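You operate a simulated robot arm through the tools that you are given. There is no shell and no other tool.

Carry out the task below with a simulated robot arm. There is one attempt and no reset: what you move stays moved.

JOB
Press the butter in the mould with the plunger and stand the mould on the white plate.
Fine: the plunger goes back in its place. Set down upright: mould plunger.

It is judged by the outcome, as a careful person would: the job done as asked, and still so three seconds after it is handed in. It fails if anything else is knocked over, pushed out of place, dropped, spilled or broken.

ROBOT AND FRAMES
A 6-joint arm with a two-finger parallel gripper, fixed in place. Base frame: the origin is at the foot of the arm, x ahead of it, y to its left, z up; the work surface is at about z = 0.887. Units: m, degrees, N and s.
With the tool pointing down near the work surface it reaches from about 0.24 to 0.64 m from the base axis. Its first joint turns from -66.0 to 66.0 degrees. Payload 2.7 kg.
The TCP is the grasp point between the finger pads, 0.023 m short of the fingertips. In the tool frame z runs along the fingers and y along their closing line. The gripper opens to 0.094 m. The fingers are 0.038 m wide and 0.01 m thick; the gripper's body (0.054 by 0.096 m) begins 0.039 m behind the TCP.
Orientation is that of the tool frame in the base frame, as a unit quaternion [x, y, z, w]. With the fingers straight down and closing along the base's y, the tool's x points along the base's -x, its y along +y and its z along -z.

CONTROLS
- The arm moves only by the tool jog_arm. Its argument "commands" is a list of rows, each a list of 7 numbers: the shift along the tool's x, y, z in m, then the turn, a rotation vector about the tool's x, y, z in degrees, then the opening, from 0 (shut) to 1 (fully open). In form: [[dx, dy, dz, ax, ay, az, hand], ...]. A call has 1 to 20 rows; each row is the pose to reach, as a shift and turn from the pose commanded when the call began, along the tool's axes at that moment. Each row takes 0.2 s and may step no farther than 0.05 m and 8.6 degrees from the row before; otherwise, or with a gripper value out of range, the whole call is refused. Where a pose cannot be reached the arm comes as near as it can. A force on the tool above 40 N (or 10 N above the force at the start of the call, whichever is more), or a blocked arm, ends the call early, and 0.2 s more pass. The fingers move at their own pace (about 0.045 m/s each) and stop on an object; they squeeze with about 30 N. The grip force told is the motor's: it shows also when the fingers shut on nothing. Time passes only in rows, and 0.2 s behind the last, so rows that repeat a pose let the fingers close. The reply holds the time, the measured pose of the TCP, the force on the tool along the base axes, the opening and the grip force, in the units named above and with some noise, with the torque about the TCP (base axes, N m) and any sound that the robot's microphone picked up, and new pictures: "pictures" is both (left out), scene, wrist or none.
- Cameras (640 x 400 px; columns grow to the right, rows downward): "scene" is fixed at [0.0862, -0.4462, 1.3987]; the picture's right is [0.64, -0.76, 0.00], its down [-0.49, -0.41, -0.77] and it looks along [0.59, 0.50, -0.63] (base axes); focal length 214 px, centre (320, 200). "wrist" rides on the gripper at [0.086, 0.016, -0.074] in the tool frame; the picture's right is [-0.18, 0.98, 0.00], its down [-0.58, -0.11, -0.81] and it looks along [-0.79, -0.15, 0.59] (tool axes); focal length 243 px, centre (320, 200). There is no depth. A picture from a camera that has moved, and an enlarged one, comes with that camera's place and axes in the base frame and with its lens.
- enlarge(camera, box): a new picture of the part [left, top, right, bottom] of that camera's present view, enlarged. It takes no simulated time.
- hand_in(): hands the job in; it is judged then, once.

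Nothing tells you positions but the pictures and the camera data. Unless the task says otherwise, let go and move clear before handing in.

The tools are called after "Emit:" as name(argument=value, ...) on one line, values as JSON. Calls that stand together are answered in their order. jog_arm: Moves the arm, as the interface text tells. Its arguments: {"type":"object","properties":{"commands":{"type":"array","items":{"type":"array","items":{"type":"number"}}},"pictures":{"type":"string","enum":["both","scene","wrist","none"]}},"required":["commands"]} The other tools are called the same way: enlarge (camera, box) takes an enlarged picture of a part of a camera's view; hand_in () hands the job in.

At the start:

```text
time: 0.0
tcp_pos: [0.3273, -0.0642, 1.2822]
tool_rot: [0.0, 1.0, 0.0, -0.001]
contact_force: [0.5, 0.7, -1.1]
torque: [0.01, 0.0, 0.02]
finger_gap: 0.0941
gripper_force: 0.0
```

scene: 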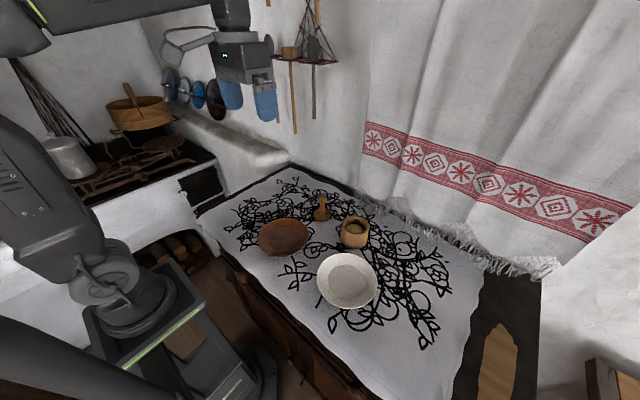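
wrist: 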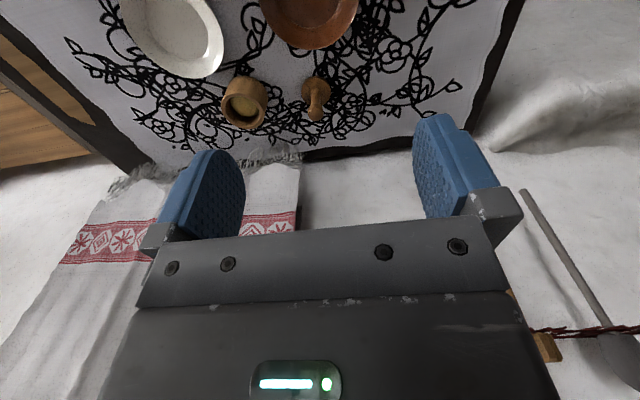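

I see a table with a brown bowl, a white plate, a wooden mould (cup with butter) and a wooden plunger. I'll take enlarged pictures first to locate them.

Emit:
enlarge(camera="scene", box=[220, 160, 420, 320])

Emit:
enlarge(camera="scene", box=[290, 175, 390, 255])

Emit:
enlarge(camera="wrist", box=[200, 50, 360, 150])

```text
2.50 times, centred on (320, 240) of scene
camera zoom: at [0.0862, -0.4462, 1.3987], right [0.64, -0.76, 0.0], down [-0.49, -0.41, -0.77], along [0.59, 0.5, -0.63], focal length 536 px, centre (320, 100)
```

zoom: 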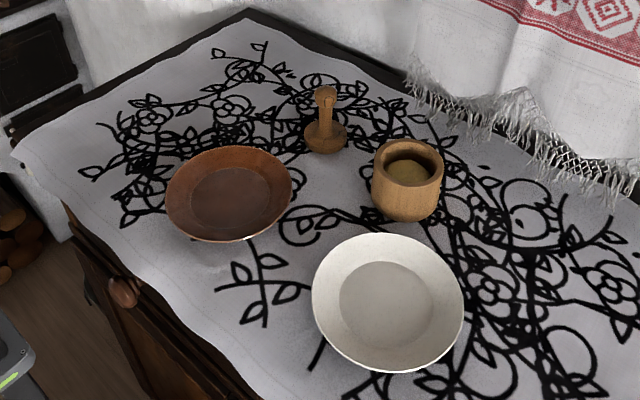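

```text
5.00 times, centred on (340, 215) of scene
camera zoom: at [0.0862, -0.4462, 1.3987], right [0.64, -0.76, 0.0], down [-0.49, -0.41, -0.77], along [0.59, 0.5, -0.63], focal length 1072 px, centre (220, 125)
```

zoom: 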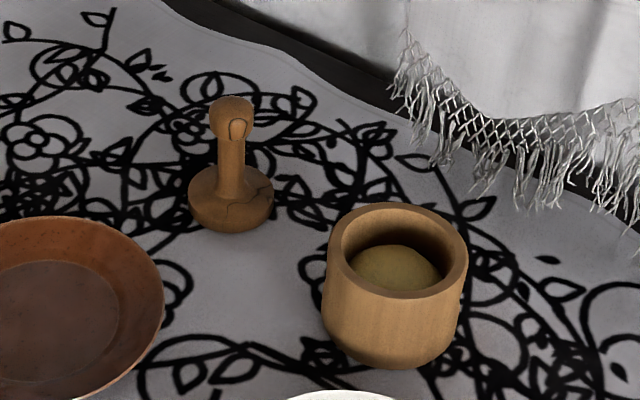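

```text
4.00 times, centred on (280, 100) of wrist
camera zoom: at [0.2388, -0.0502, 1.3573], right [0.18, 0.98, 0.0], down [0.58, -0.11, 0.81], along [0.79, -0.15, -0.59], focal length 970 px, centre (480, 600)
```

zoom: 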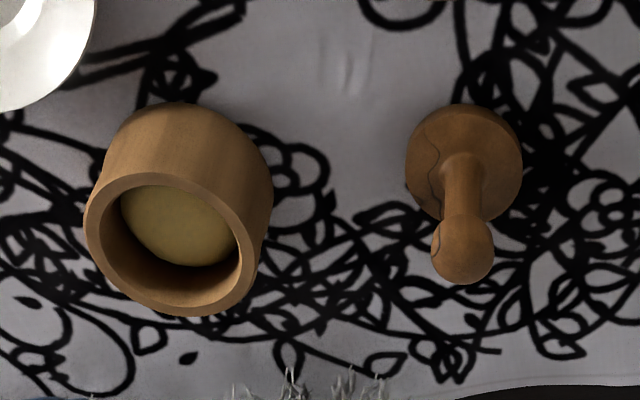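

The mould (butter inside, outer Ø≈0.08, rim z≈0.947) is near (0.483, -0.245). The plunger (knob z≈0.967, disc Ø≈0.057) is near (0.496, -0.106), and the plate is near (0.35, -0.313). I'll move above the plunger first to locate it more precisely.

Emit:
jog_arm(commands=[[-0.02, -0.005, 0.025, 0, 0, 0, 1], [-0.042, -0.0106, 0.05, 0, 0, 0, 1], [-0.063, -0.016, 0.076, 0, 0, 0, 1], [-0.084, -0.021, 0.101, 0, 0, 0, 1], [-0.105, -0.0265, 0.126, 0, 0, 0, 1], [-0.126, -0.032, 0.152, 0, 0, 0, 1], [-0.147, -0.037, 0.177, 0, 0, 0, 1], [-0.1677, -0.0423, 0.2022, 0, 0, 0, 1], [-0.1677, -0.0423, 0.2022, 0, 0, 0, 1]])

```text
time: 2.0
tcp_pos: [0.4941, -0.1076, 1.08]
tool_rot: [0.0, 1.0, 0.0, 0.0]
contact_force: [0.0, 1.2, -1.0]
torque: [0.01, -0.03, 0.0]
finger_gap: 0.0941
gripper_force: 0.0
camera wrist: at [0.407, -0.0922, 1.1544], right [0.18, 0.98, 0.0], down [0.58, -0.11, 0.81], along [0.79, -0.15, -0.59], focal length 243 px, centre (320, 200)
```

scene: 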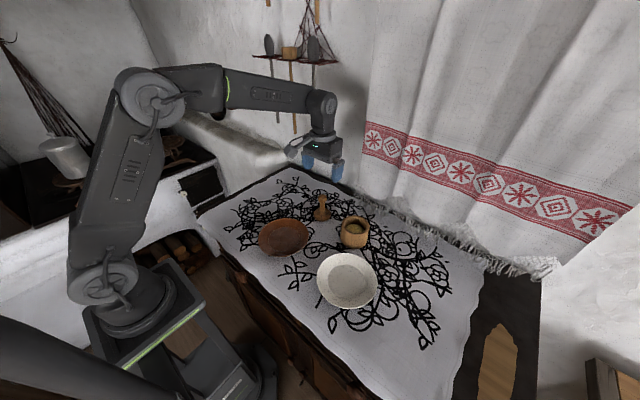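
wrist: 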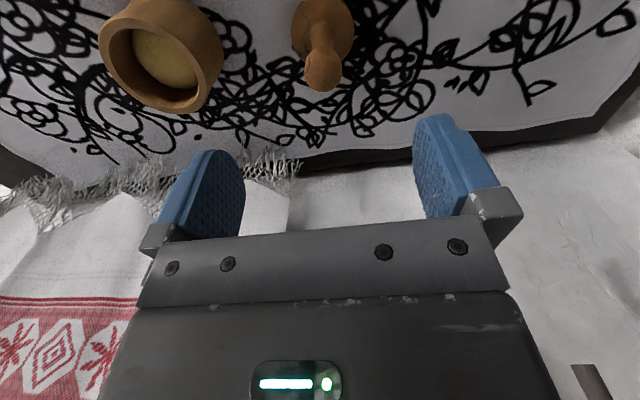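

Emit:
enlarge(camera="wrist", box=[240, 0, 400, 100])

Emit:
enlarge(camera="wrist", box=[80, 0, 240, 120])

Emit:
enlarge(camera="scene", box=[300, 180, 345, 230])

Emit:
enlarge(camera="scene", box=[330, 205, 380, 255])

```text
4.00 times, centred on (320, 50) of wrist
camera zoom: at [0.407, -0.0922, 1.1544], right [0.18, 0.98, 0.0], down [0.58, -0.11, 0.81], along [0.79, -0.15, -0.59], focal length 970 px, centre (320, 800)
```

zoom: 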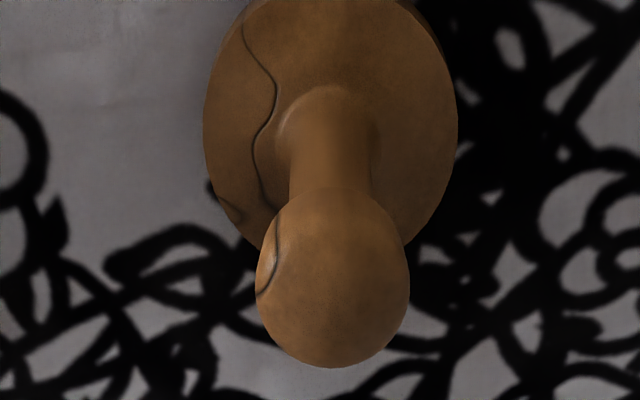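

```text
3.33 times, centred on (160, 60) of wrist
camera zoom: at [0.407, -0.0922, 1.1544], right [0.18, 0.98, 0.0], down [0.58, -0.11, 0.81], along [0.79, -0.15, -0.59], focal length 809 px, centre (853, 667)
```

zoom: 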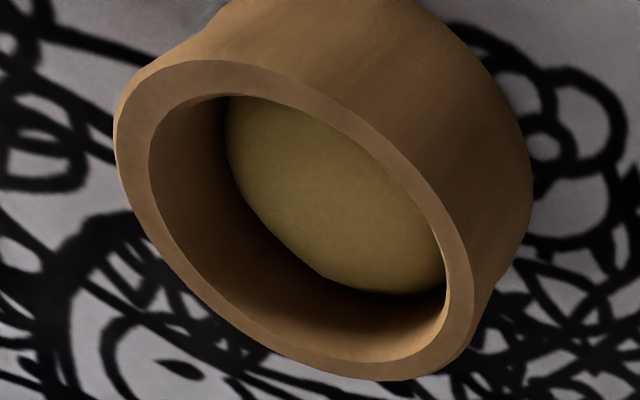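

```text
8.00 times, centred on (322, 205) of scene
camera zoom: at [0.0862, -0.4462, 1.3987], right [0.64, -0.76, 0.0], down [-0.49, -0.41, -0.77], along [0.59, 0.5, -0.63], focal length 1716 px, centre (300, 160)
```

zoom: 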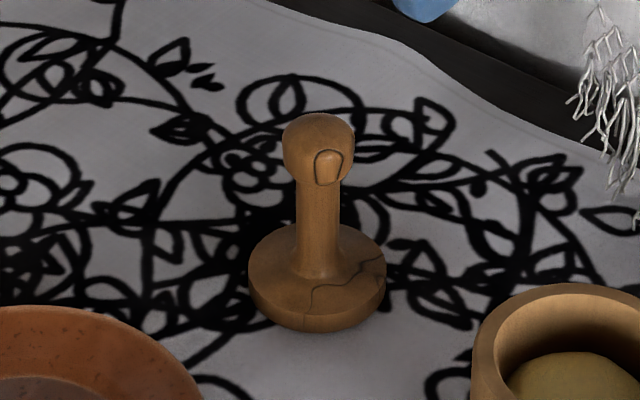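

```text
8.00 times, centred on (355, 230) of scene
camera zoom: at [0.0862, -0.4462, 1.3987], right [0.64, -0.76, 0.0], down [-0.49, -0.41, -0.77], along [0.59, 0.5, -0.63], focal length 1716 px, centre (40, -40)
```

zoom: 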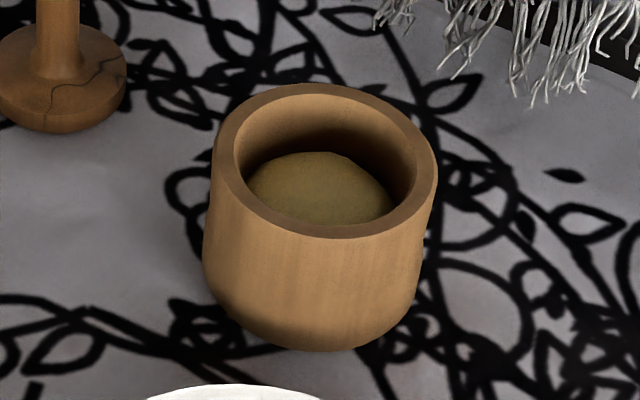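

The plunger's knob is almost straight below the TCP, about 2 mm ahead and 2 mm to the left. I'll correct that, come partway down and check.

Emit:
jog_arm(commands=[[-0.0025, 0.0015, 0.02, 0, 0, 0, 1], [-0.0025, 0.0015, 0.04, 0, 0, 0, 1], [-0.0025, 0.0015, 0.06, 0, 0, 0, 1], [-0.0025, 0.0015, 0.06, 0, 0, 0, 1]])

```text
time: 3.0
tcp_pos: [0.4974, -0.1057, 1.0187]
tool_rot: [0.0, 1.0, 0.0, 0.0]
contact_force: [-0.1, 0.2, -0.8]
torque: [0.03, 0.04, -0.05]
finger_gap: 0.0939
gripper_force: 0.1
camera wrist: at [0.409, -0.0911, 1.0947], right [0.18, 0.98, 0.0], down [0.58, -0.11, 0.81], along [0.79, -0.15, -0.59], focal length 243 px, centre (320, 200)
```

scene: 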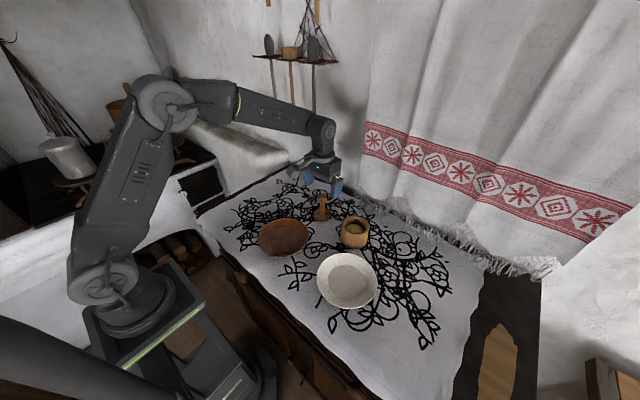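
wrist: 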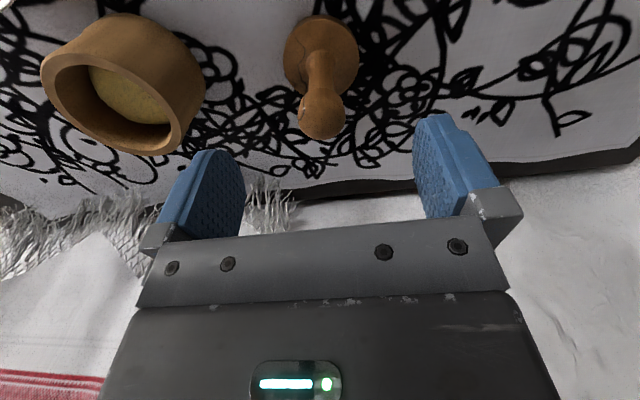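

Emit:
enlarge(camera="wrist", box=[240, 0, 400, 200])

Emit:
enlarge(camera="wrist", box=[140, 80, 500, 240])

Emit:
enlarge(camera="scene", box=[290, 150, 370, 250])

```text
2.00 times, centred on (320, 100) of wrist
camera zoom: at [0.409, -0.0911, 1.0947], right [0.18, 0.98, 0.0], down [0.58, -0.11, 0.81], along [0.79, -0.15, -0.59], focal length 485 px, centre (320, 400)
```

zoom: 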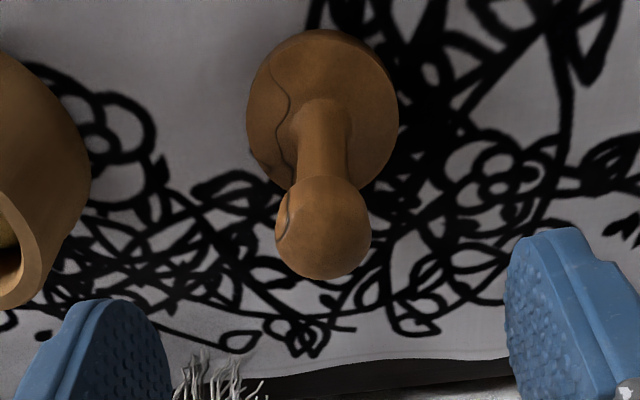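

```text
1.78 times, centred on (320, 160) of wrist
camera zoom: at [0.409, -0.0911, 1.0947], right [0.18, 0.98, 0.0], down [0.58, -0.11, 0.81], along [0.79, -0.15, -0.59], focal length 431 px, centre (320, 271)
```

zoom: 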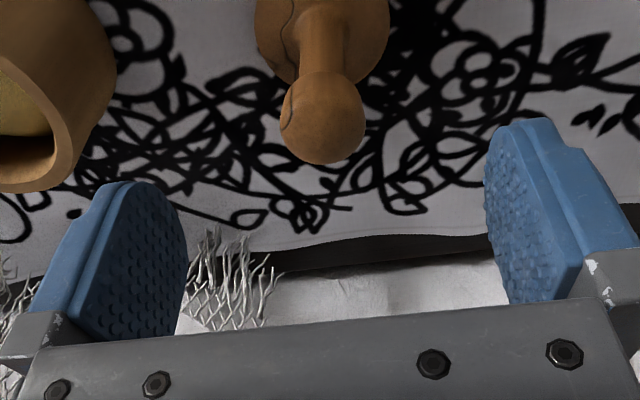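

```text
4.00 times, centred on (330, 200) of scene
camera zoom: at [0.0862, -0.4462, 1.3987], right [0.64, -0.76, 0.0], down [-0.49, -0.41, -0.77], along [0.59, 0.5, -0.63], focal length 858 px, centre (280, 200)
```

zoom: 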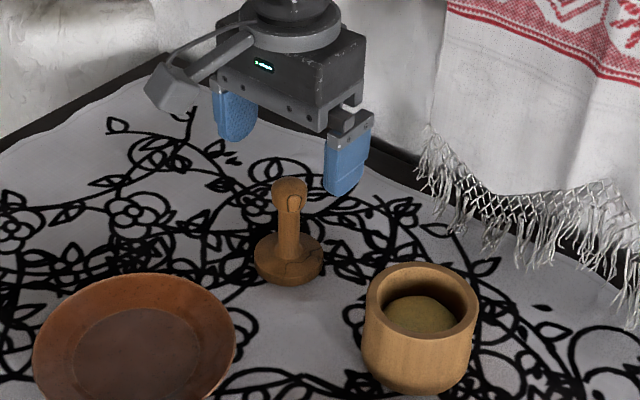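

The knob now sits centred between the open fingers, with its centre at about z 0.966. I'll descend to it and close.

Emit:
jog_arm(commands=[[0, 0.0007, 0.02, 0, 0, 0, 1], [0, 0.0007, 0.04, 0, 0, 0, 1], [0, 0.0007, 0.056, 0, 0, 0, 1], [0, 0.0007, 0.056, 0, 0, 0, 1], [0, 0.0007, 0.056, 0, 0, 0, 0.5], [0, 0.0007, 0.056, 0, 0, 0, 0.4], [0, 0.0007, 0.056, 0, 0, 0, 0.35]])

```text
time: 4.6
tcp_pos: [0.4981, -0.1053, 0.9633]
tool_rot: [0.0, 1.0, 0.001, 0.0]
contact_force: [-0.1, 0.7, -0.3]
torque: [-0.02, 0.03, 0.0]
finger_gap: 0.0331
gripper_force: 0.0
camera wrist: at [0.4095, -0.09, 1.0387], right [0.18, 0.98, 0.0], down [0.58, -0.11, 0.81], along [0.79, -0.15, -0.59], focal length 243 px, centre (320, 200)
```

scene: 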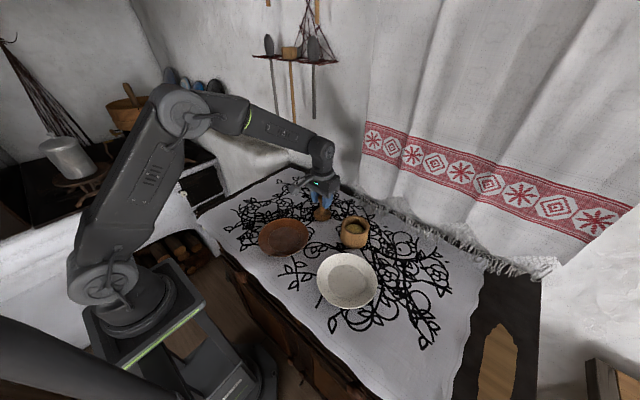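
wrist: 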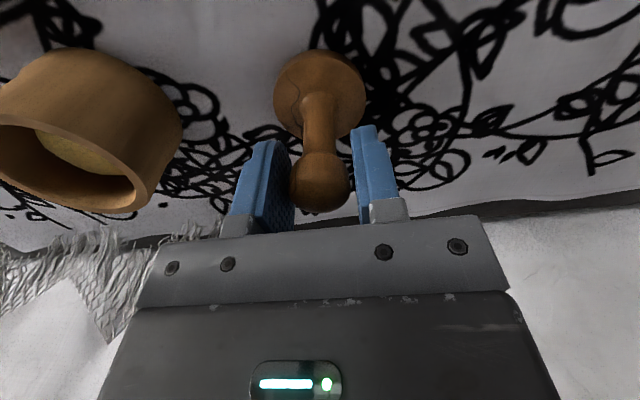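

Emit:
enlarge(camera="wrist", box=[220, 40, 420, 240])

Emit:
enlarge(camera="scene", box=[290, 160, 370, 240])

```text
2.00 times, centred on (320, 140) of wrist
camera zoom: at [0.4095, -0.09, 1.0387], right [0.18, 0.98, 0.0], down [0.58, -0.11, 0.81], along [0.79, -0.15, -0.59], focal length 485 px, centre (320, 320)
```

zoom: 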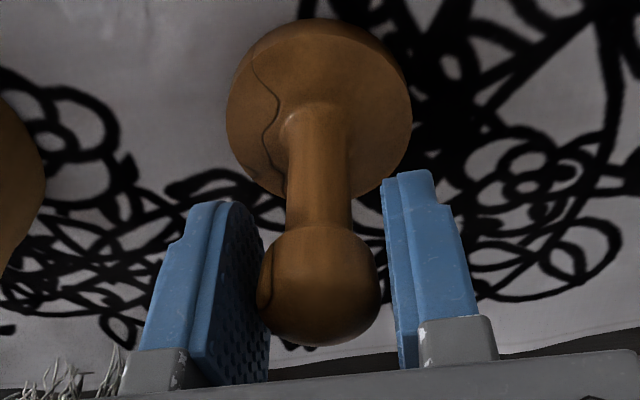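

```text
5.00 times, centred on (330, 200) of scene
camera zoom: at [0.0862, -0.4462, 1.3987], right [0.64, -0.76, 0.0], down [-0.49, -0.41, -0.77], along [0.59, 0.5, -0.63], focal length 1072 px, centre (270, 200)
```

zoom: 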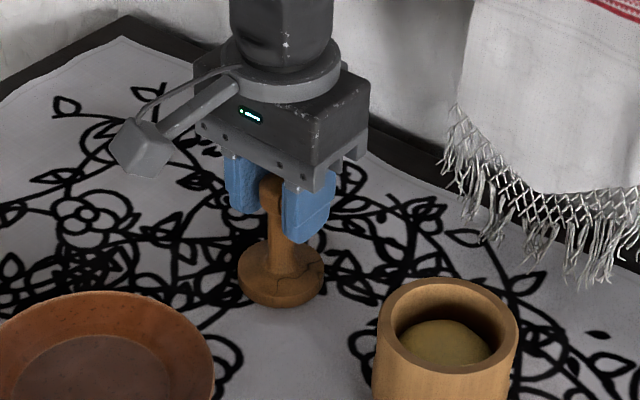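

The knob is centred at the TCP, so I'll close the fingers on it.

Emit:
jog_arm(commands=[[0, 0, 0, 0, 0, 0, 0.32], [0, 0, 0, 0, 0, 0, 0.3], [0, 0, 0, 0, 0, 0, 0.2], [0, 0, 0, 0, 0, 0, 0], [0, 0, 0, 0, 0, 0, 0]])

```text
time: 5.8
tcp_pos: [0.4969, -0.1053, 0.9638]
tool_rot: [0.001, 1.0, 0.001, 0.001]
contact_force: [0.2, -0.2, -0.6]
torque: [0.03, 0.0, 0.02]
finger_gap: 0.0294
gripper_force: 30.5
camera wrist: at [0.4095, -0.0899, 1.0387], right [0.18, 0.98, 0.0], down [0.58, -0.11, 0.81], along [0.79, -0.15, -0.59], focal length 243 px, centre (320, 200)
```

scene: 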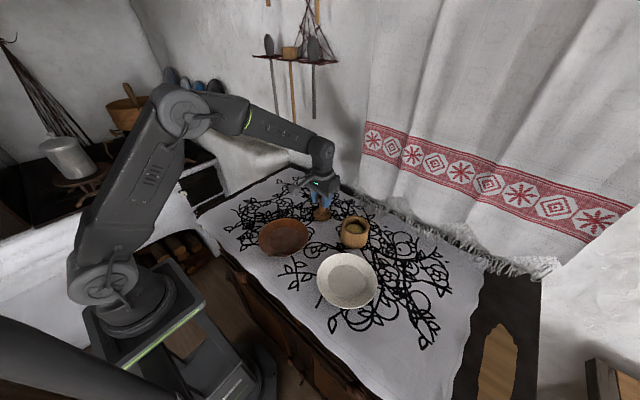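
wrist: 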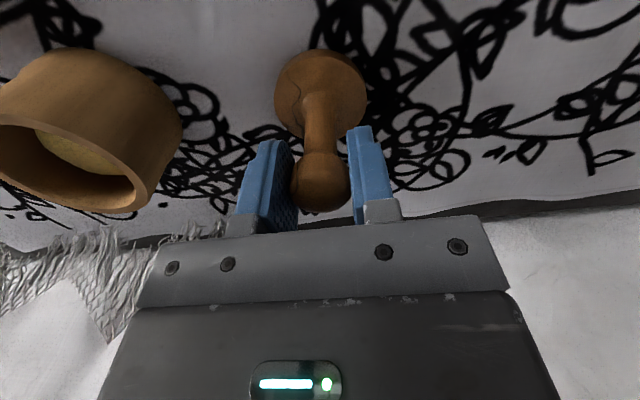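

The plunger is gripped (gap 0.029, 30 N). I'll lift it straight up and check that it hangs upright.

Emit:
jog_arm(commands=[[0, 0, -0.005, 0, 0, 0, 0], [0, 0, -0.015, 0, 0, 0, 0], [0, 0, -0.035, 0, 0, 0, 0], [0, 0, -0.06, 0, 0, 0, 0], [0, 0, -0.085, 0, 0, 0, 0], [0, 0, -0.11, 0, 0, 0, 0], [0, 0, -0.11, 0, 0, 0, 0]])

```text
time: 7.4
tcp_pos: [0.4975, -0.1054, 1.0741]
tool_rot: [0.001, 1.0, 0.001, 0.0]
contact_force: [1.0, -0.4, -1.0]
torque: [-0.02, 0.01, 0.0]
finger_gap: 0.0286
gripper_force: 30.0
camera wrist: at [0.4097, -0.091, 1.1495], right [0.18, 0.98, 0.0], down [0.58, -0.11, 0.81], along [0.79, -0.15, -0.59], focal length 243 px, centre (320, 200)
```

scene: 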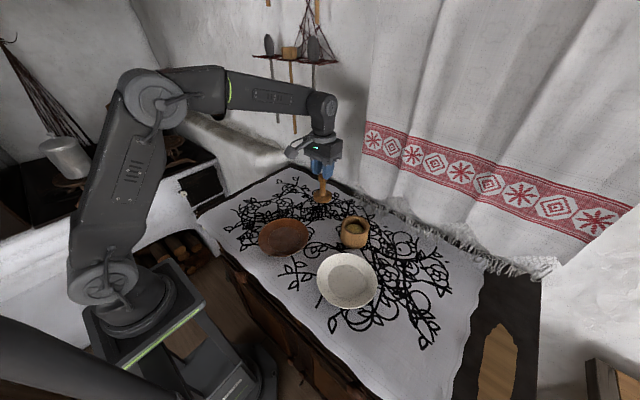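
wrist: 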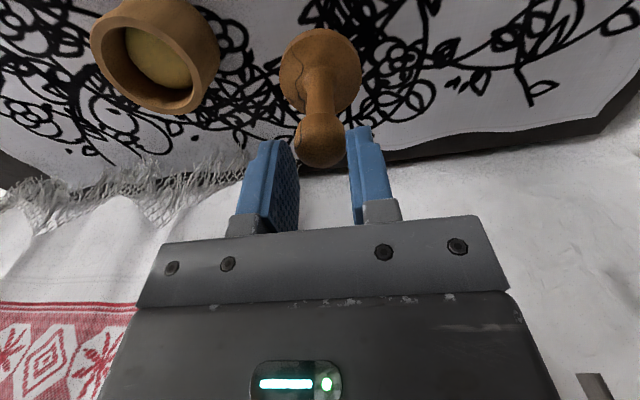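

Emit:
enlarge(camera="wrist", box=[220, 0, 420, 240])

Emit:
enlarge(camera="scene", box=[290, 130, 370, 220])

```text
1.67 times, centred on (320, 120) of wrist
camera zoom: at [0.4097, -0.091, 1.1495], right [0.18, 0.98, 0.0], down [0.58, -0.11, 0.81], along [0.79, -0.15, -0.59], focal length 404 px, centre (320, 333)
```

zoom: 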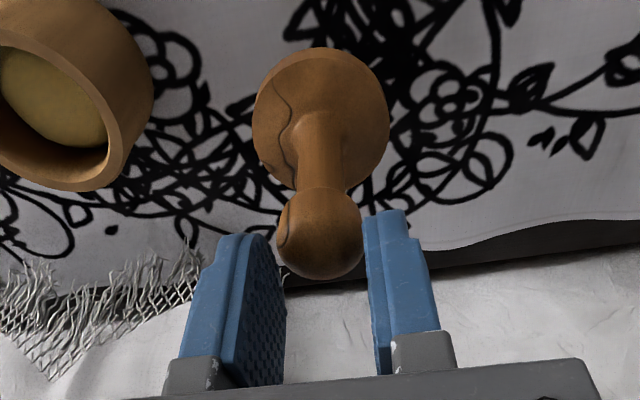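

```text
4.44 times, centred on (330, 175) of scene
camera zoom: at [0.0862, -0.4462, 1.3987], right [0.64, -0.76, 0.0], down [-0.49, -0.41, -0.77], along [0.59, 0.5, -0.63], focal length 953 px, centre (276, 311)
```

zoom: 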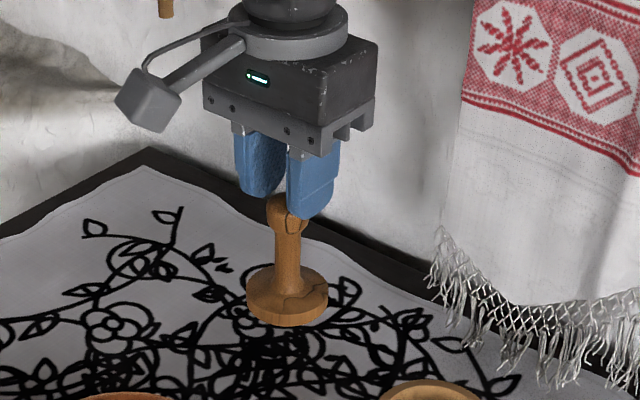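

The plunger slid down about 2–3 cm in the fingers and now hangs near the fingertips. I'll lower it gently back toward the table and see whether it keeps slipping.

Emit:
jog_arm(commands=[[0, 0, 0.012, 0, 0, 0, 0], [0, 0, 0.03, 0, 0, 0, 0], [0, 0, 0.05, 0, 0, 0, 0]])

Emit:
enlarge(camera="wrist", box=[220, 0, 420, 240])

Emit:
enlarge(camera="scene", box=[290, 150, 370, 240])

```text
time: 8.2
tcp_pos: [0.4983, -0.1061, 1.025]
tool_rot: [0.0, 1.0, 0.0, -0.001]
contact_force: [0.3, 0.1, -0.3]
torque: [0.0, 0.0, -0.04]
finger_gap: 0.0289
gripper_force: 30.3
camera wrist: at [0.41, -0.0906, 1.0988], right [0.18, 0.98, 0.0], down [0.58, -0.11, 0.81], along [0.79, -0.15, -0.59], focal length 243 px, centre (320, 200)
```

scene: 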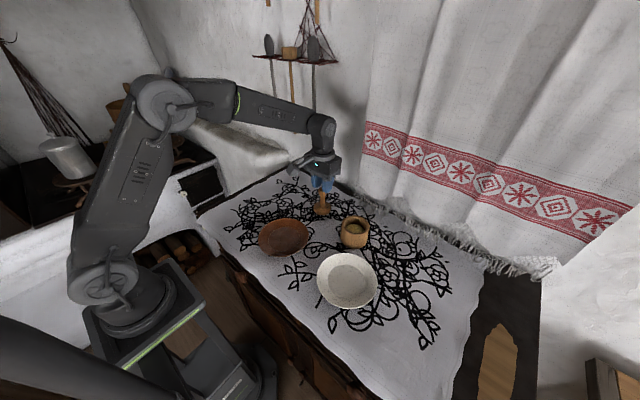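
wrist: 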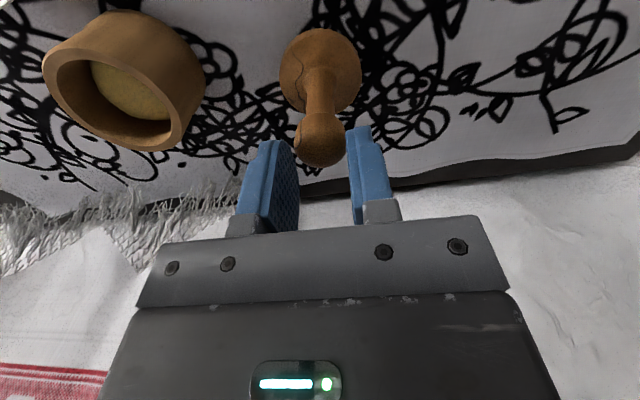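

```text
1.67 times, centred on (320, 120) of wrist
camera zoom: at [0.41, -0.0906, 1.0988], right [0.18, 0.98, 0.0], down [0.58, -0.11, 0.81], along [0.79, -0.15, -0.59], focal length 404 px, centre (320, 333)
```

zoom: 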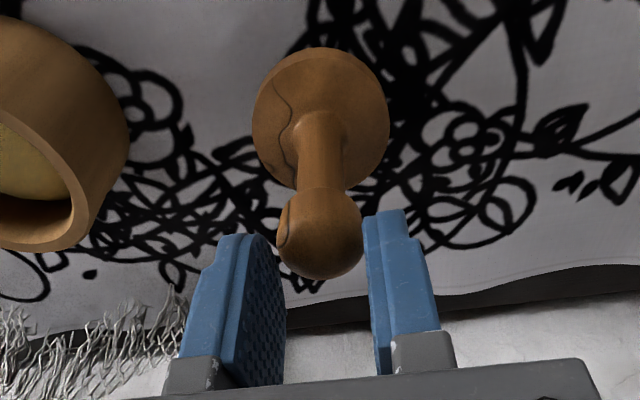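

```text
4.44 times, centred on (330, 195) of scene
camera zoom: at [0.0862, -0.4462, 1.3987], right [0.64, -0.76, 0.0], down [-0.49, -0.41, -0.77], along [0.59, 0.5, -0.63], focal length 953 px, centre (276, 222)
```

zoom: 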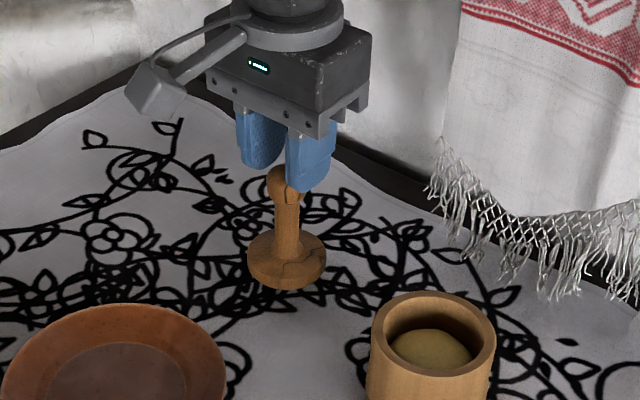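

The plunger is holding steady now, upright at the fingertips. I'll set it back on its spot with slow steps at the end, watching the force, and then regrip it.

Emit:
jog_arm(commands=[[0, 0, 0.012, 0, 0, 0, 0], [0, 0, 0.022, 0, 0, 0, 0], [0, 0, 0.026, 0, 0, 0, 0], [0, 0, 0.028, 0, 0, 0, 0], [0, 0, 0.029, 0, 0, 0, 0], [0, 0, 0.03, 0, 0, 0, 0]])

Emit:
enlarge(camera="wrist", box=[220, 0, 420, 240])

Emit:
enlarge(camera="scene", box=[290, 160, 370, 240])

```text
time: 9.6
tcp_pos: [0.4968, -0.1048, 0.996]
tool_rot: [-0.001, 1.0, 0.0, 0.001]
contact_force: [-5.2, -0.4, 12.1]
torque: [0.01, 0.55, 0.01]
finger_gap: 0.0285
gripper_force: 29.8
camera wrist: at [0.4089, -0.0905, 1.07], right [0.18, 0.98, 0.0], down [0.58, -0.11, 0.81], along [0.79, -0.15, -0.59], focal length 243 px, centre (320, 200)
```

scene: 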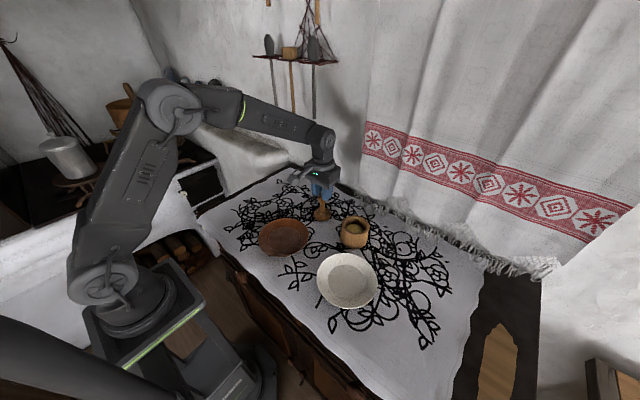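
wrist: 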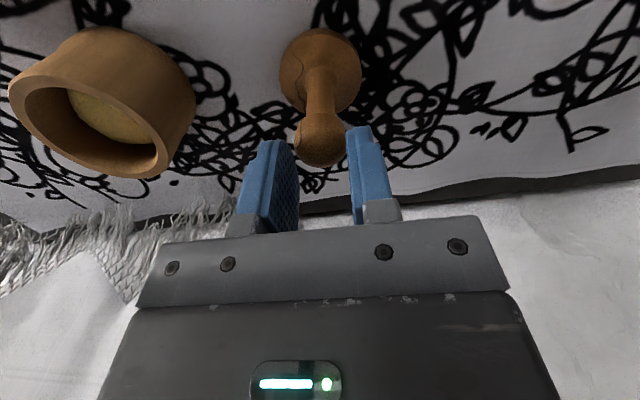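

```text
1.67 times, centred on (320, 120) of wrist
camera zoom: at [0.4089, -0.0905, 1.07], right [0.18, 0.98, 0.0], down [0.58, -0.11, 0.81], along [0.79, -0.15, -0.59], focal length 404 px, centre (320, 333)
```

zoom: 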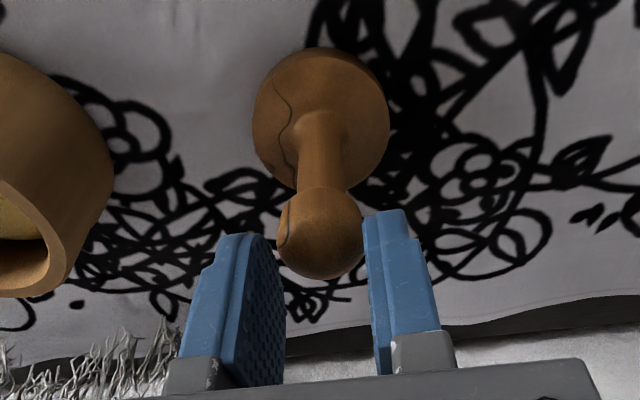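

```text
5.00 times, centred on (330, 200) of scene
camera zoom: at [0.0859, -0.4462, 1.3987], right [0.64, -0.76, 0.0], down [-0.48, -0.41, -0.77], along [0.59, 0.5, -0.63], focal length 1072 px, centre (270, 200)
```

zoom: 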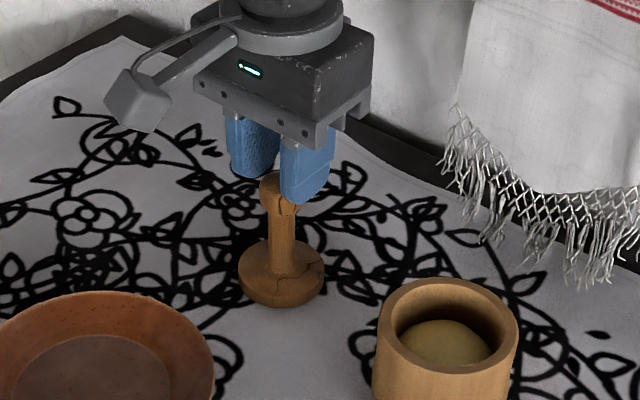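

The plunger is standing on the table (12 N upward contact). I'll ease off, open a little, go lower for a fuller grip and close again.

Emit:
jog_arm(commands=[[0, 0, -0.002, 0, 0, 0, 0], [0, 0, -0.002, 0, 0, 0, 0.35], [0, 0, -0.002, 0, 0, 0, 0.5], [0, 0, -0.002, 0, 0, 0, 0.55], [0, 0, -0.002, 0, 0, 0, 0.55]])

Emit:
enlarge(camera="wrist", box=[220, 0, 420, 240])

Emit:
enlarge(camera="scene", box=[290, 160, 370, 240])

```text
time: 10.8
tcp_pos: [0.4985, -0.1056, 0.996]
tool_rot: [0.0, 1.0, 0.0, 0.0]
contact_force: [0.3, 0.1, 0.0]
torque: [0.02, 0.02, 0.01]
finger_gap: 0.0517
gripper_force: 0.1
camera wrist: at [0.4091, -0.09, 1.0709], right [0.18, 0.98, 0.0], down [0.58, -0.11, 0.81], along [0.79, -0.15, -0.59], focal length 243 px, centre (320, 200)
```

scene: 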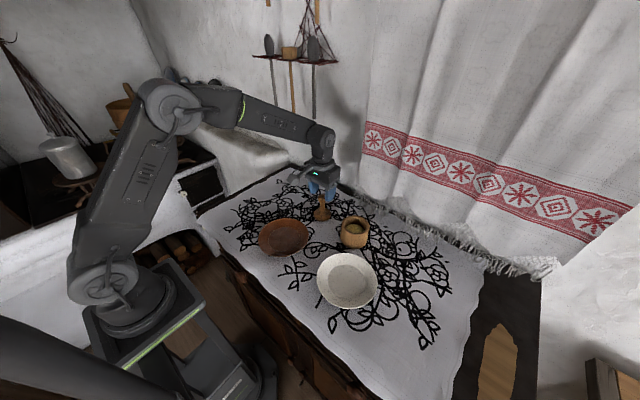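
wrist: 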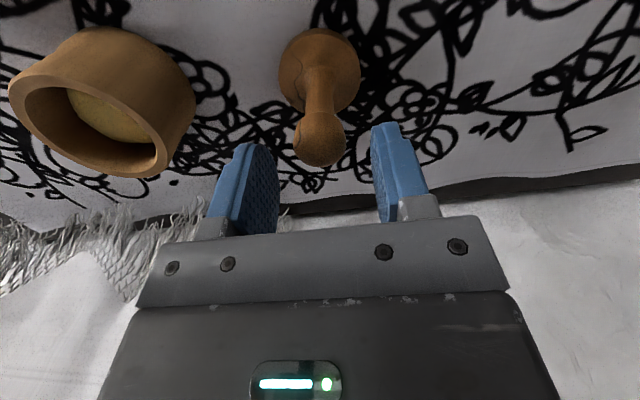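

```text
1.67 times, centred on (320, 120) of wrist
camera zoom: at [0.4091, -0.09, 1.0709], right [0.18, 0.98, 0.0], down [0.58, -0.11, 0.81], along [0.79, -0.15, -0.59], focal length 404 px, centre (320, 333)
```

zoom: 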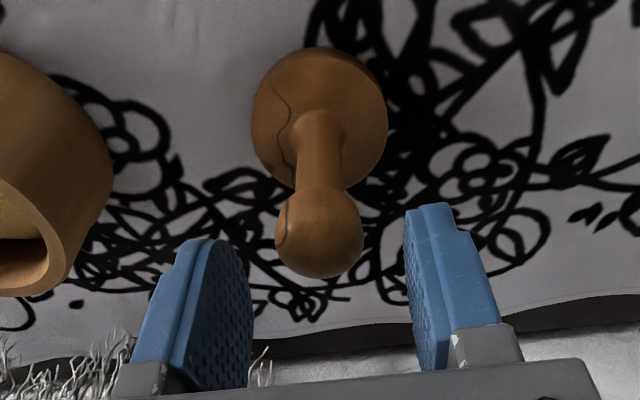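

```text
5.00 times, centred on (330, 200) of scene
camera zoom: at [0.0862, -0.4462, 1.3987], right [0.64, -0.76, 0.0], down [-0.49, -0.41, -0.77], along [0.59, 0.5, -0.63], focal length 1072 px, centre (270, 200)
```

zoom: 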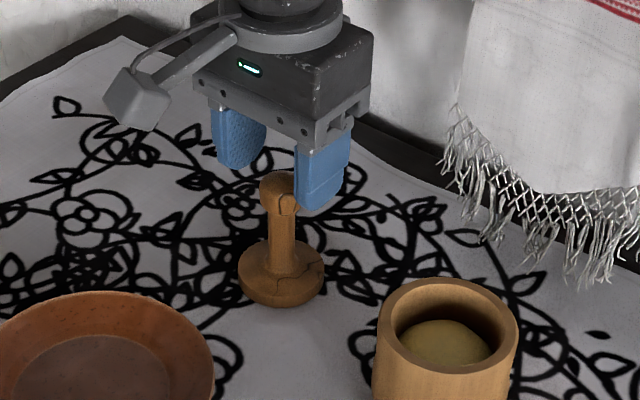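

The plunger stands upright in its place. I'll go down around the knob with the TCP at about 0.957 and close again.

Emit:
jog_arm(commands=[[0, 0, 0.015, 0, 0, 0, 0.55], [0, 0, 0.03, 0, 0, 0, 0.55], [0, 0, 0.039, 0, 0, 0, 0.55], [0, 0, 0.039, 0, 0, 0, 0.45], [0, 0, 0.039, 0, 0, 0, 0.35], [0, 0, 0.039, 0, 0, 0, 0.3], [0, 0, 0.039, 0, 0, 0, 0.2], [0, 0, 0.039, 0, 0, 0, 0], [0, 0, 0.039, 0, 0, 0, 0], [0, 0, 0.039, 0, 0, 0, 0]])

Emit:
enlarge(camera="wrist", box=[220, 40, 420, 240])

Emit:
enlarge(camera="scene", box=[290, 160, 370, 240])

```text
time: 13.0
tcp_pos: [0.4972, -0.1045, 0.9565]
tool_rot: [0.0, 1.0, 0.0, 0.0]
contact_force: [0.5, 0.2, -0.7]
torque: [0.0, -0.02, -0.03]
finger_gap: 0.029
gripper_force: 30.3
camera wrist: at [0.409, -0.0903, 1.0318], right [0.18, 0.98, 0.0], down [0.58, -0.11, 0.81], along [0.79, -0.15, -0.59], focal length 243 px, centre (320, 200)
```

scene: 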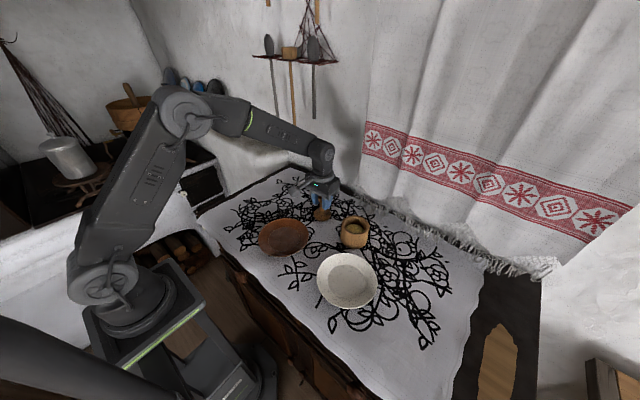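
wrist: 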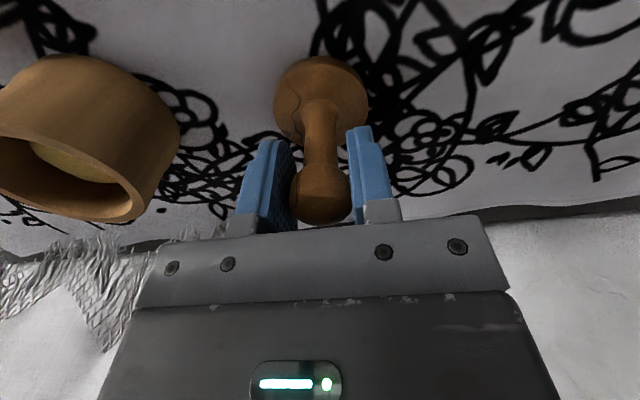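

```text
2.00 times, centred on (320, 140) of wrist
camera zoom: at [0.409, -0.0903, 1.0318], right [0.18, 0.98, 0.0], down [0.58, -0.11, 0.81], along [0.79, -0.15, -0.59], focal length 485 px, centre (320, 320)
```

zoom: 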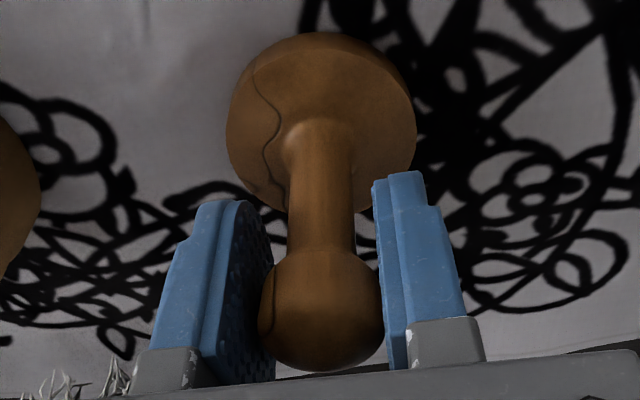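

```text
5.00 times, centred on (330, 200) of scene
camera zoom: at [0.0862, -0.4462, 1.3987], right [0.64, -0.76, 0.0], down [-0.49, -0.41, -0.77], along [0.59, 0.5, -0.63], focal length 1072 px, centre (270, 200)
```

zoom: 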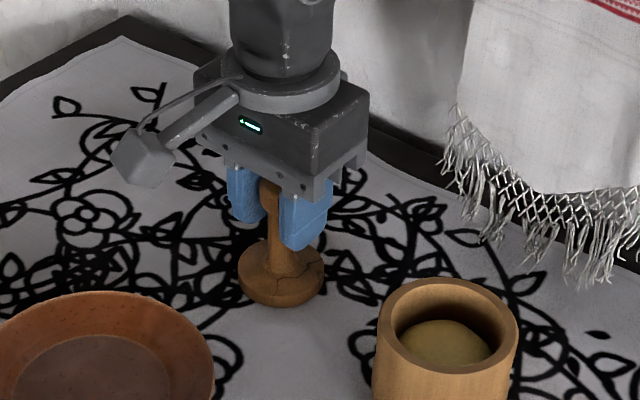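

Gripped again with the knob deeper between the pads. I'll lift very slowly and check the force and any slip.

Emit:
jog_arm(commands=[[0, 0, -0.001, 0, 0, 0, 0], [0, 0, -0.002, 0, 0, 0, 0], [0, 0, -0.004, 0, 0, 0, 0], [0, 0, -0.006, 0, 0, 0, 0]], pictures="wrist")

Emit:
enlarge(camera="wrist", box=[220, 40, 420, 240])

Emit:
enlarge(camera="scene", box=[290, 160, 370, 240])

```text
time: 14.0
tcp_pos: [0.4969, -0.1061, 0.9636]
tool_rot: [0.0, 1.0, 0.0, 0.0]
contact_force: [0.4, 0.6, -0.7]
torque: [0.0, 0.0, 0.04]
finger_gap: 0.0289
gripper_force: 30.1
camera wrist: at [0.4092, -0.0906, 1.0382], right [0.18, 0.98, 0.0], down [0.58, -0.11, 0.81], along [0.79, -0.15, -0.59], focal length 243 px, centre (320, 200)
```

wrist: 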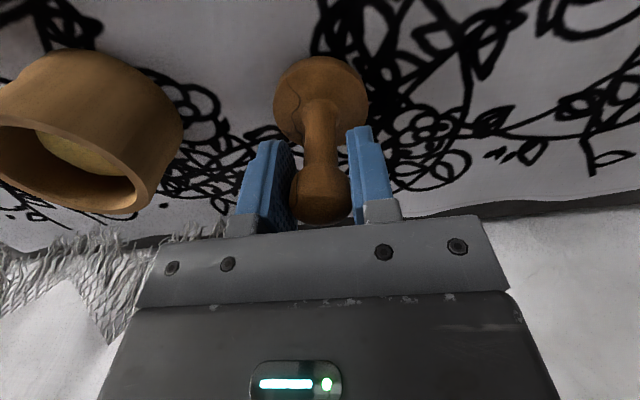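

```text
2.00 times, centred on (320, 140) of wrist
camera zoom: at [0.4092, -0.0906, 1.0382], right [0.18, 0.98, 0.0], down [0.58, -0.11, 0.81], along [0.79, -0.15, -0.59], focal length 485 px, centre (320, 320)
```

zoom: 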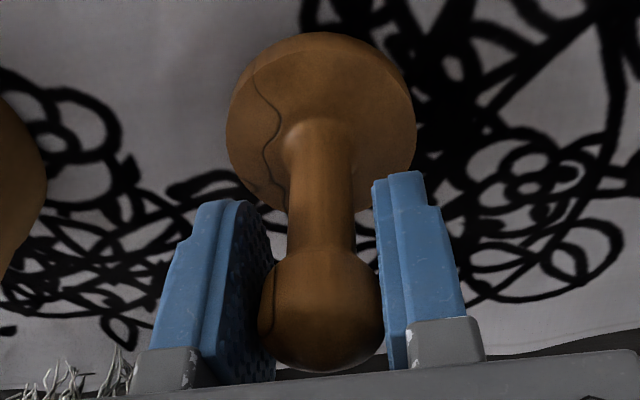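

```text
5.00 times, centred on (330, 200) of scene
camera zoom: at [0.0862, -0.4462, 1.3987], right [0.64, -0.76, 0.0], down [-0.49, -0.41, -0.77], along [0.59, 0.5, -0.63], focal length 1072 px, centre (270, 200)
```

zoom: 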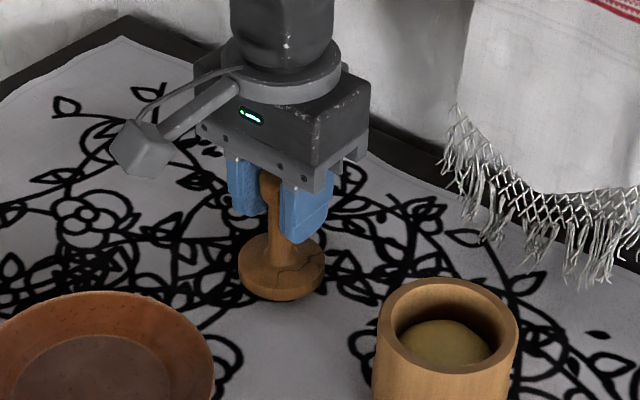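

No slip on the slow lift. I'll keep lifting at a gentle pace.

Emit:
jog_arm(commands=[[0, 0, -0.003, 0, 0, 0, 0], [0, 0, -0.007, 0, 0, 0, 0], [0, 0, -0.011, 0, 0, 0, 0], [0, 0, -0.015, 0, 0, 0, 0], [0, 0, -0.019, 0, 0, 0, 0], [0, 0, -0.023, 0, 0, 0, 0], [0, 0, -0.026, 0, 0, 0, 0], [0, 0, -0.028, 0, 0, 0, 0], [0, 0, -0.029, 0, 0, 0, 0]], pictures="wrist")

Emit:
enlarge(camera="wrist", box=[220, 40, 420, 240])

Emit:
enlarge(camera="scene", box=[290, 150, 370, 230])

```text
time: 16.0
tcp_pos: [0.4971, -0.1048, 0.9927]
tool_rot: [-0.001, 1.0, 0.0, 0.001]
contact_force: [-0.2, 0.4, -1.2]
torque: [-0.02, 0.0, 0.01]
finger_gap: 0.0286
gripper_force: 29.8
camera wrist: at [0.4091, -0.0904, 1.0671], right [0.18, 0.98, 0.0], down [0.58, -0.11, 0.81], along [0.79, -0.15, -0.59], focal length 243 px, centre (320, 200)
```

wrist: 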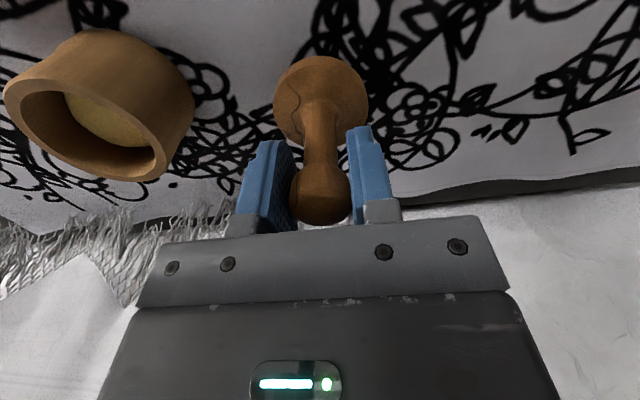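

```text
2.00 times, centred on (320, 140) of wrist
camera zoom: at [0.4091, -0.0904, 1.0671], right [0.18, 0.98, 0.0], down [0.58, -0.11, 0.81], along [0.79, -0.15, -0.59], focal length 485 px, centre (320, 320)
```

zoom: 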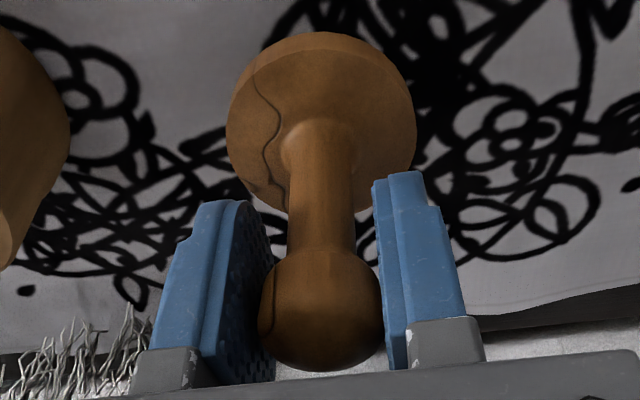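

```text
5.00 times, centred on (330, 190) of scene
camera zoom: at [0.0862, -0.4462, 1.3987], right [0.64, -0.76, 0.0], down [-0.49, -0.41, -0.77], along [0.59, 0.5, -0.63], focal length 1072 px, centre (270, 250)
```

zoom: 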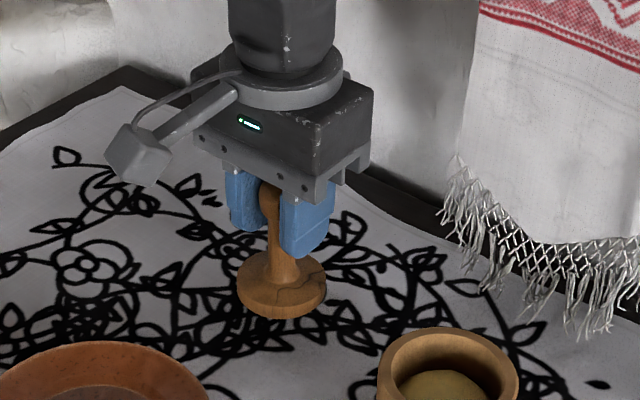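

The slow lift holds without slipping, so I'll keep to gentle speeds. Next I'll lift so the plunger's bottom clears the mould rim, then move sideways toward the mould.

Emit:
jog_arm(commands=[[0, 0, -0.003, 0, 0, 0, 0], [0, 0, -0.007, 0, 0, 0, 0], [0, 0, -0.012, 0, 0, 0, 0], [0, 0, -0.017, 0, 0, 0, 0], [0, 0, -0.022, 0, 0, 0, 0], [0, 0, -0.027, 0, 0, 0, 0], [0, 0, -0.032, 0, 0, 0, 0], [0, 0, -0.037, 0, 0, 0, 0], [0, 0, -0.042, 0, 0, 0, 0], [0, 0, -0.047, 0, 0, 0, 0], [0, 0, -0.052, 0, 0, 0, 0], [0, 0, -0.056, 0, 0, 0, 0], [0, 0, -0.058, 0, 0, 0, 0]], pictures="wrist")

Emit:
enlarge(camera="wrist", box=[220, 40, 420, 240])

Emit:
enlarge(camera="wrist", box=[60, 0, 260, 140])

```text
time: 18.8
tcp_pos: [0.4981, -0.1054, 1.0513]
tool_rot: [-0.001, 1.0, 0.0, 0.0]
contact_force: [0.0, -0.4, -0.8]
torque: [0.0, -0.01, 0.01]
finger_gap: 0.0287
gripper_force: 30.1
camera wrist: at [0.4087, -0.0902, 1.1253], right [0.18, 0.98, 0.0], down [0.58, -0.11, 0.81], along [0.79, -0.15, -0.59], focal length 243 px, centre (320, 200)
```

wrist: 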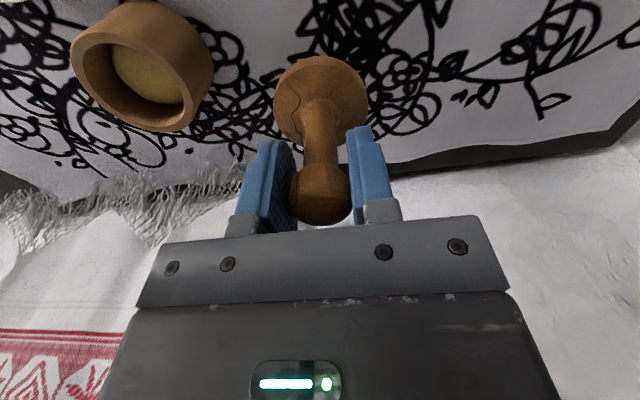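

```text
2.00 times, centred on (320, 140) of wrist
camera zoom: at [0.4087, -0.0902, 1.1253], right [0.18, 0.98, 0.0], down [0.58, -0.11, 0.81], along [0.79, -0.15, -0.59], focal length 485 px, centre (320, 320)
```

zoom: 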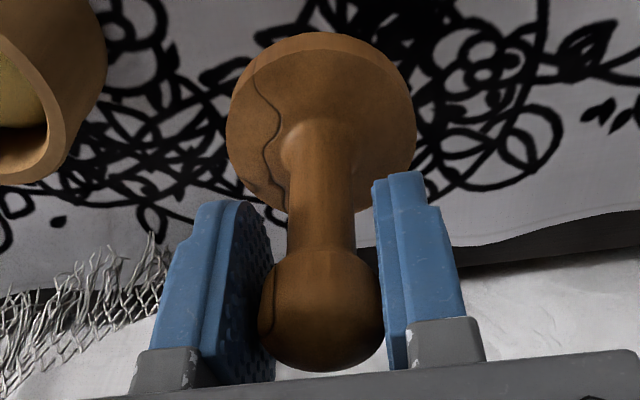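

```text
2.86 times, centred on (160, 70) of wrist
camera zoom: at [0.4087, -0.0902, 1.1253], right [0.18, 0.98, 0.0], down [0.58, -0.11, 0.81], along [0.79, -0.15, -0.59], focal length 693 px, centre (777, 571)
```

zoom: 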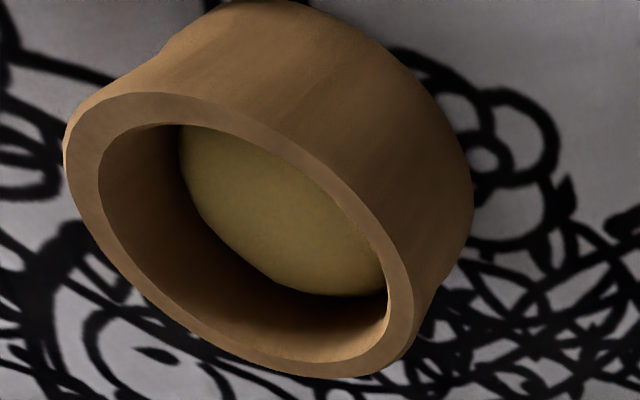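

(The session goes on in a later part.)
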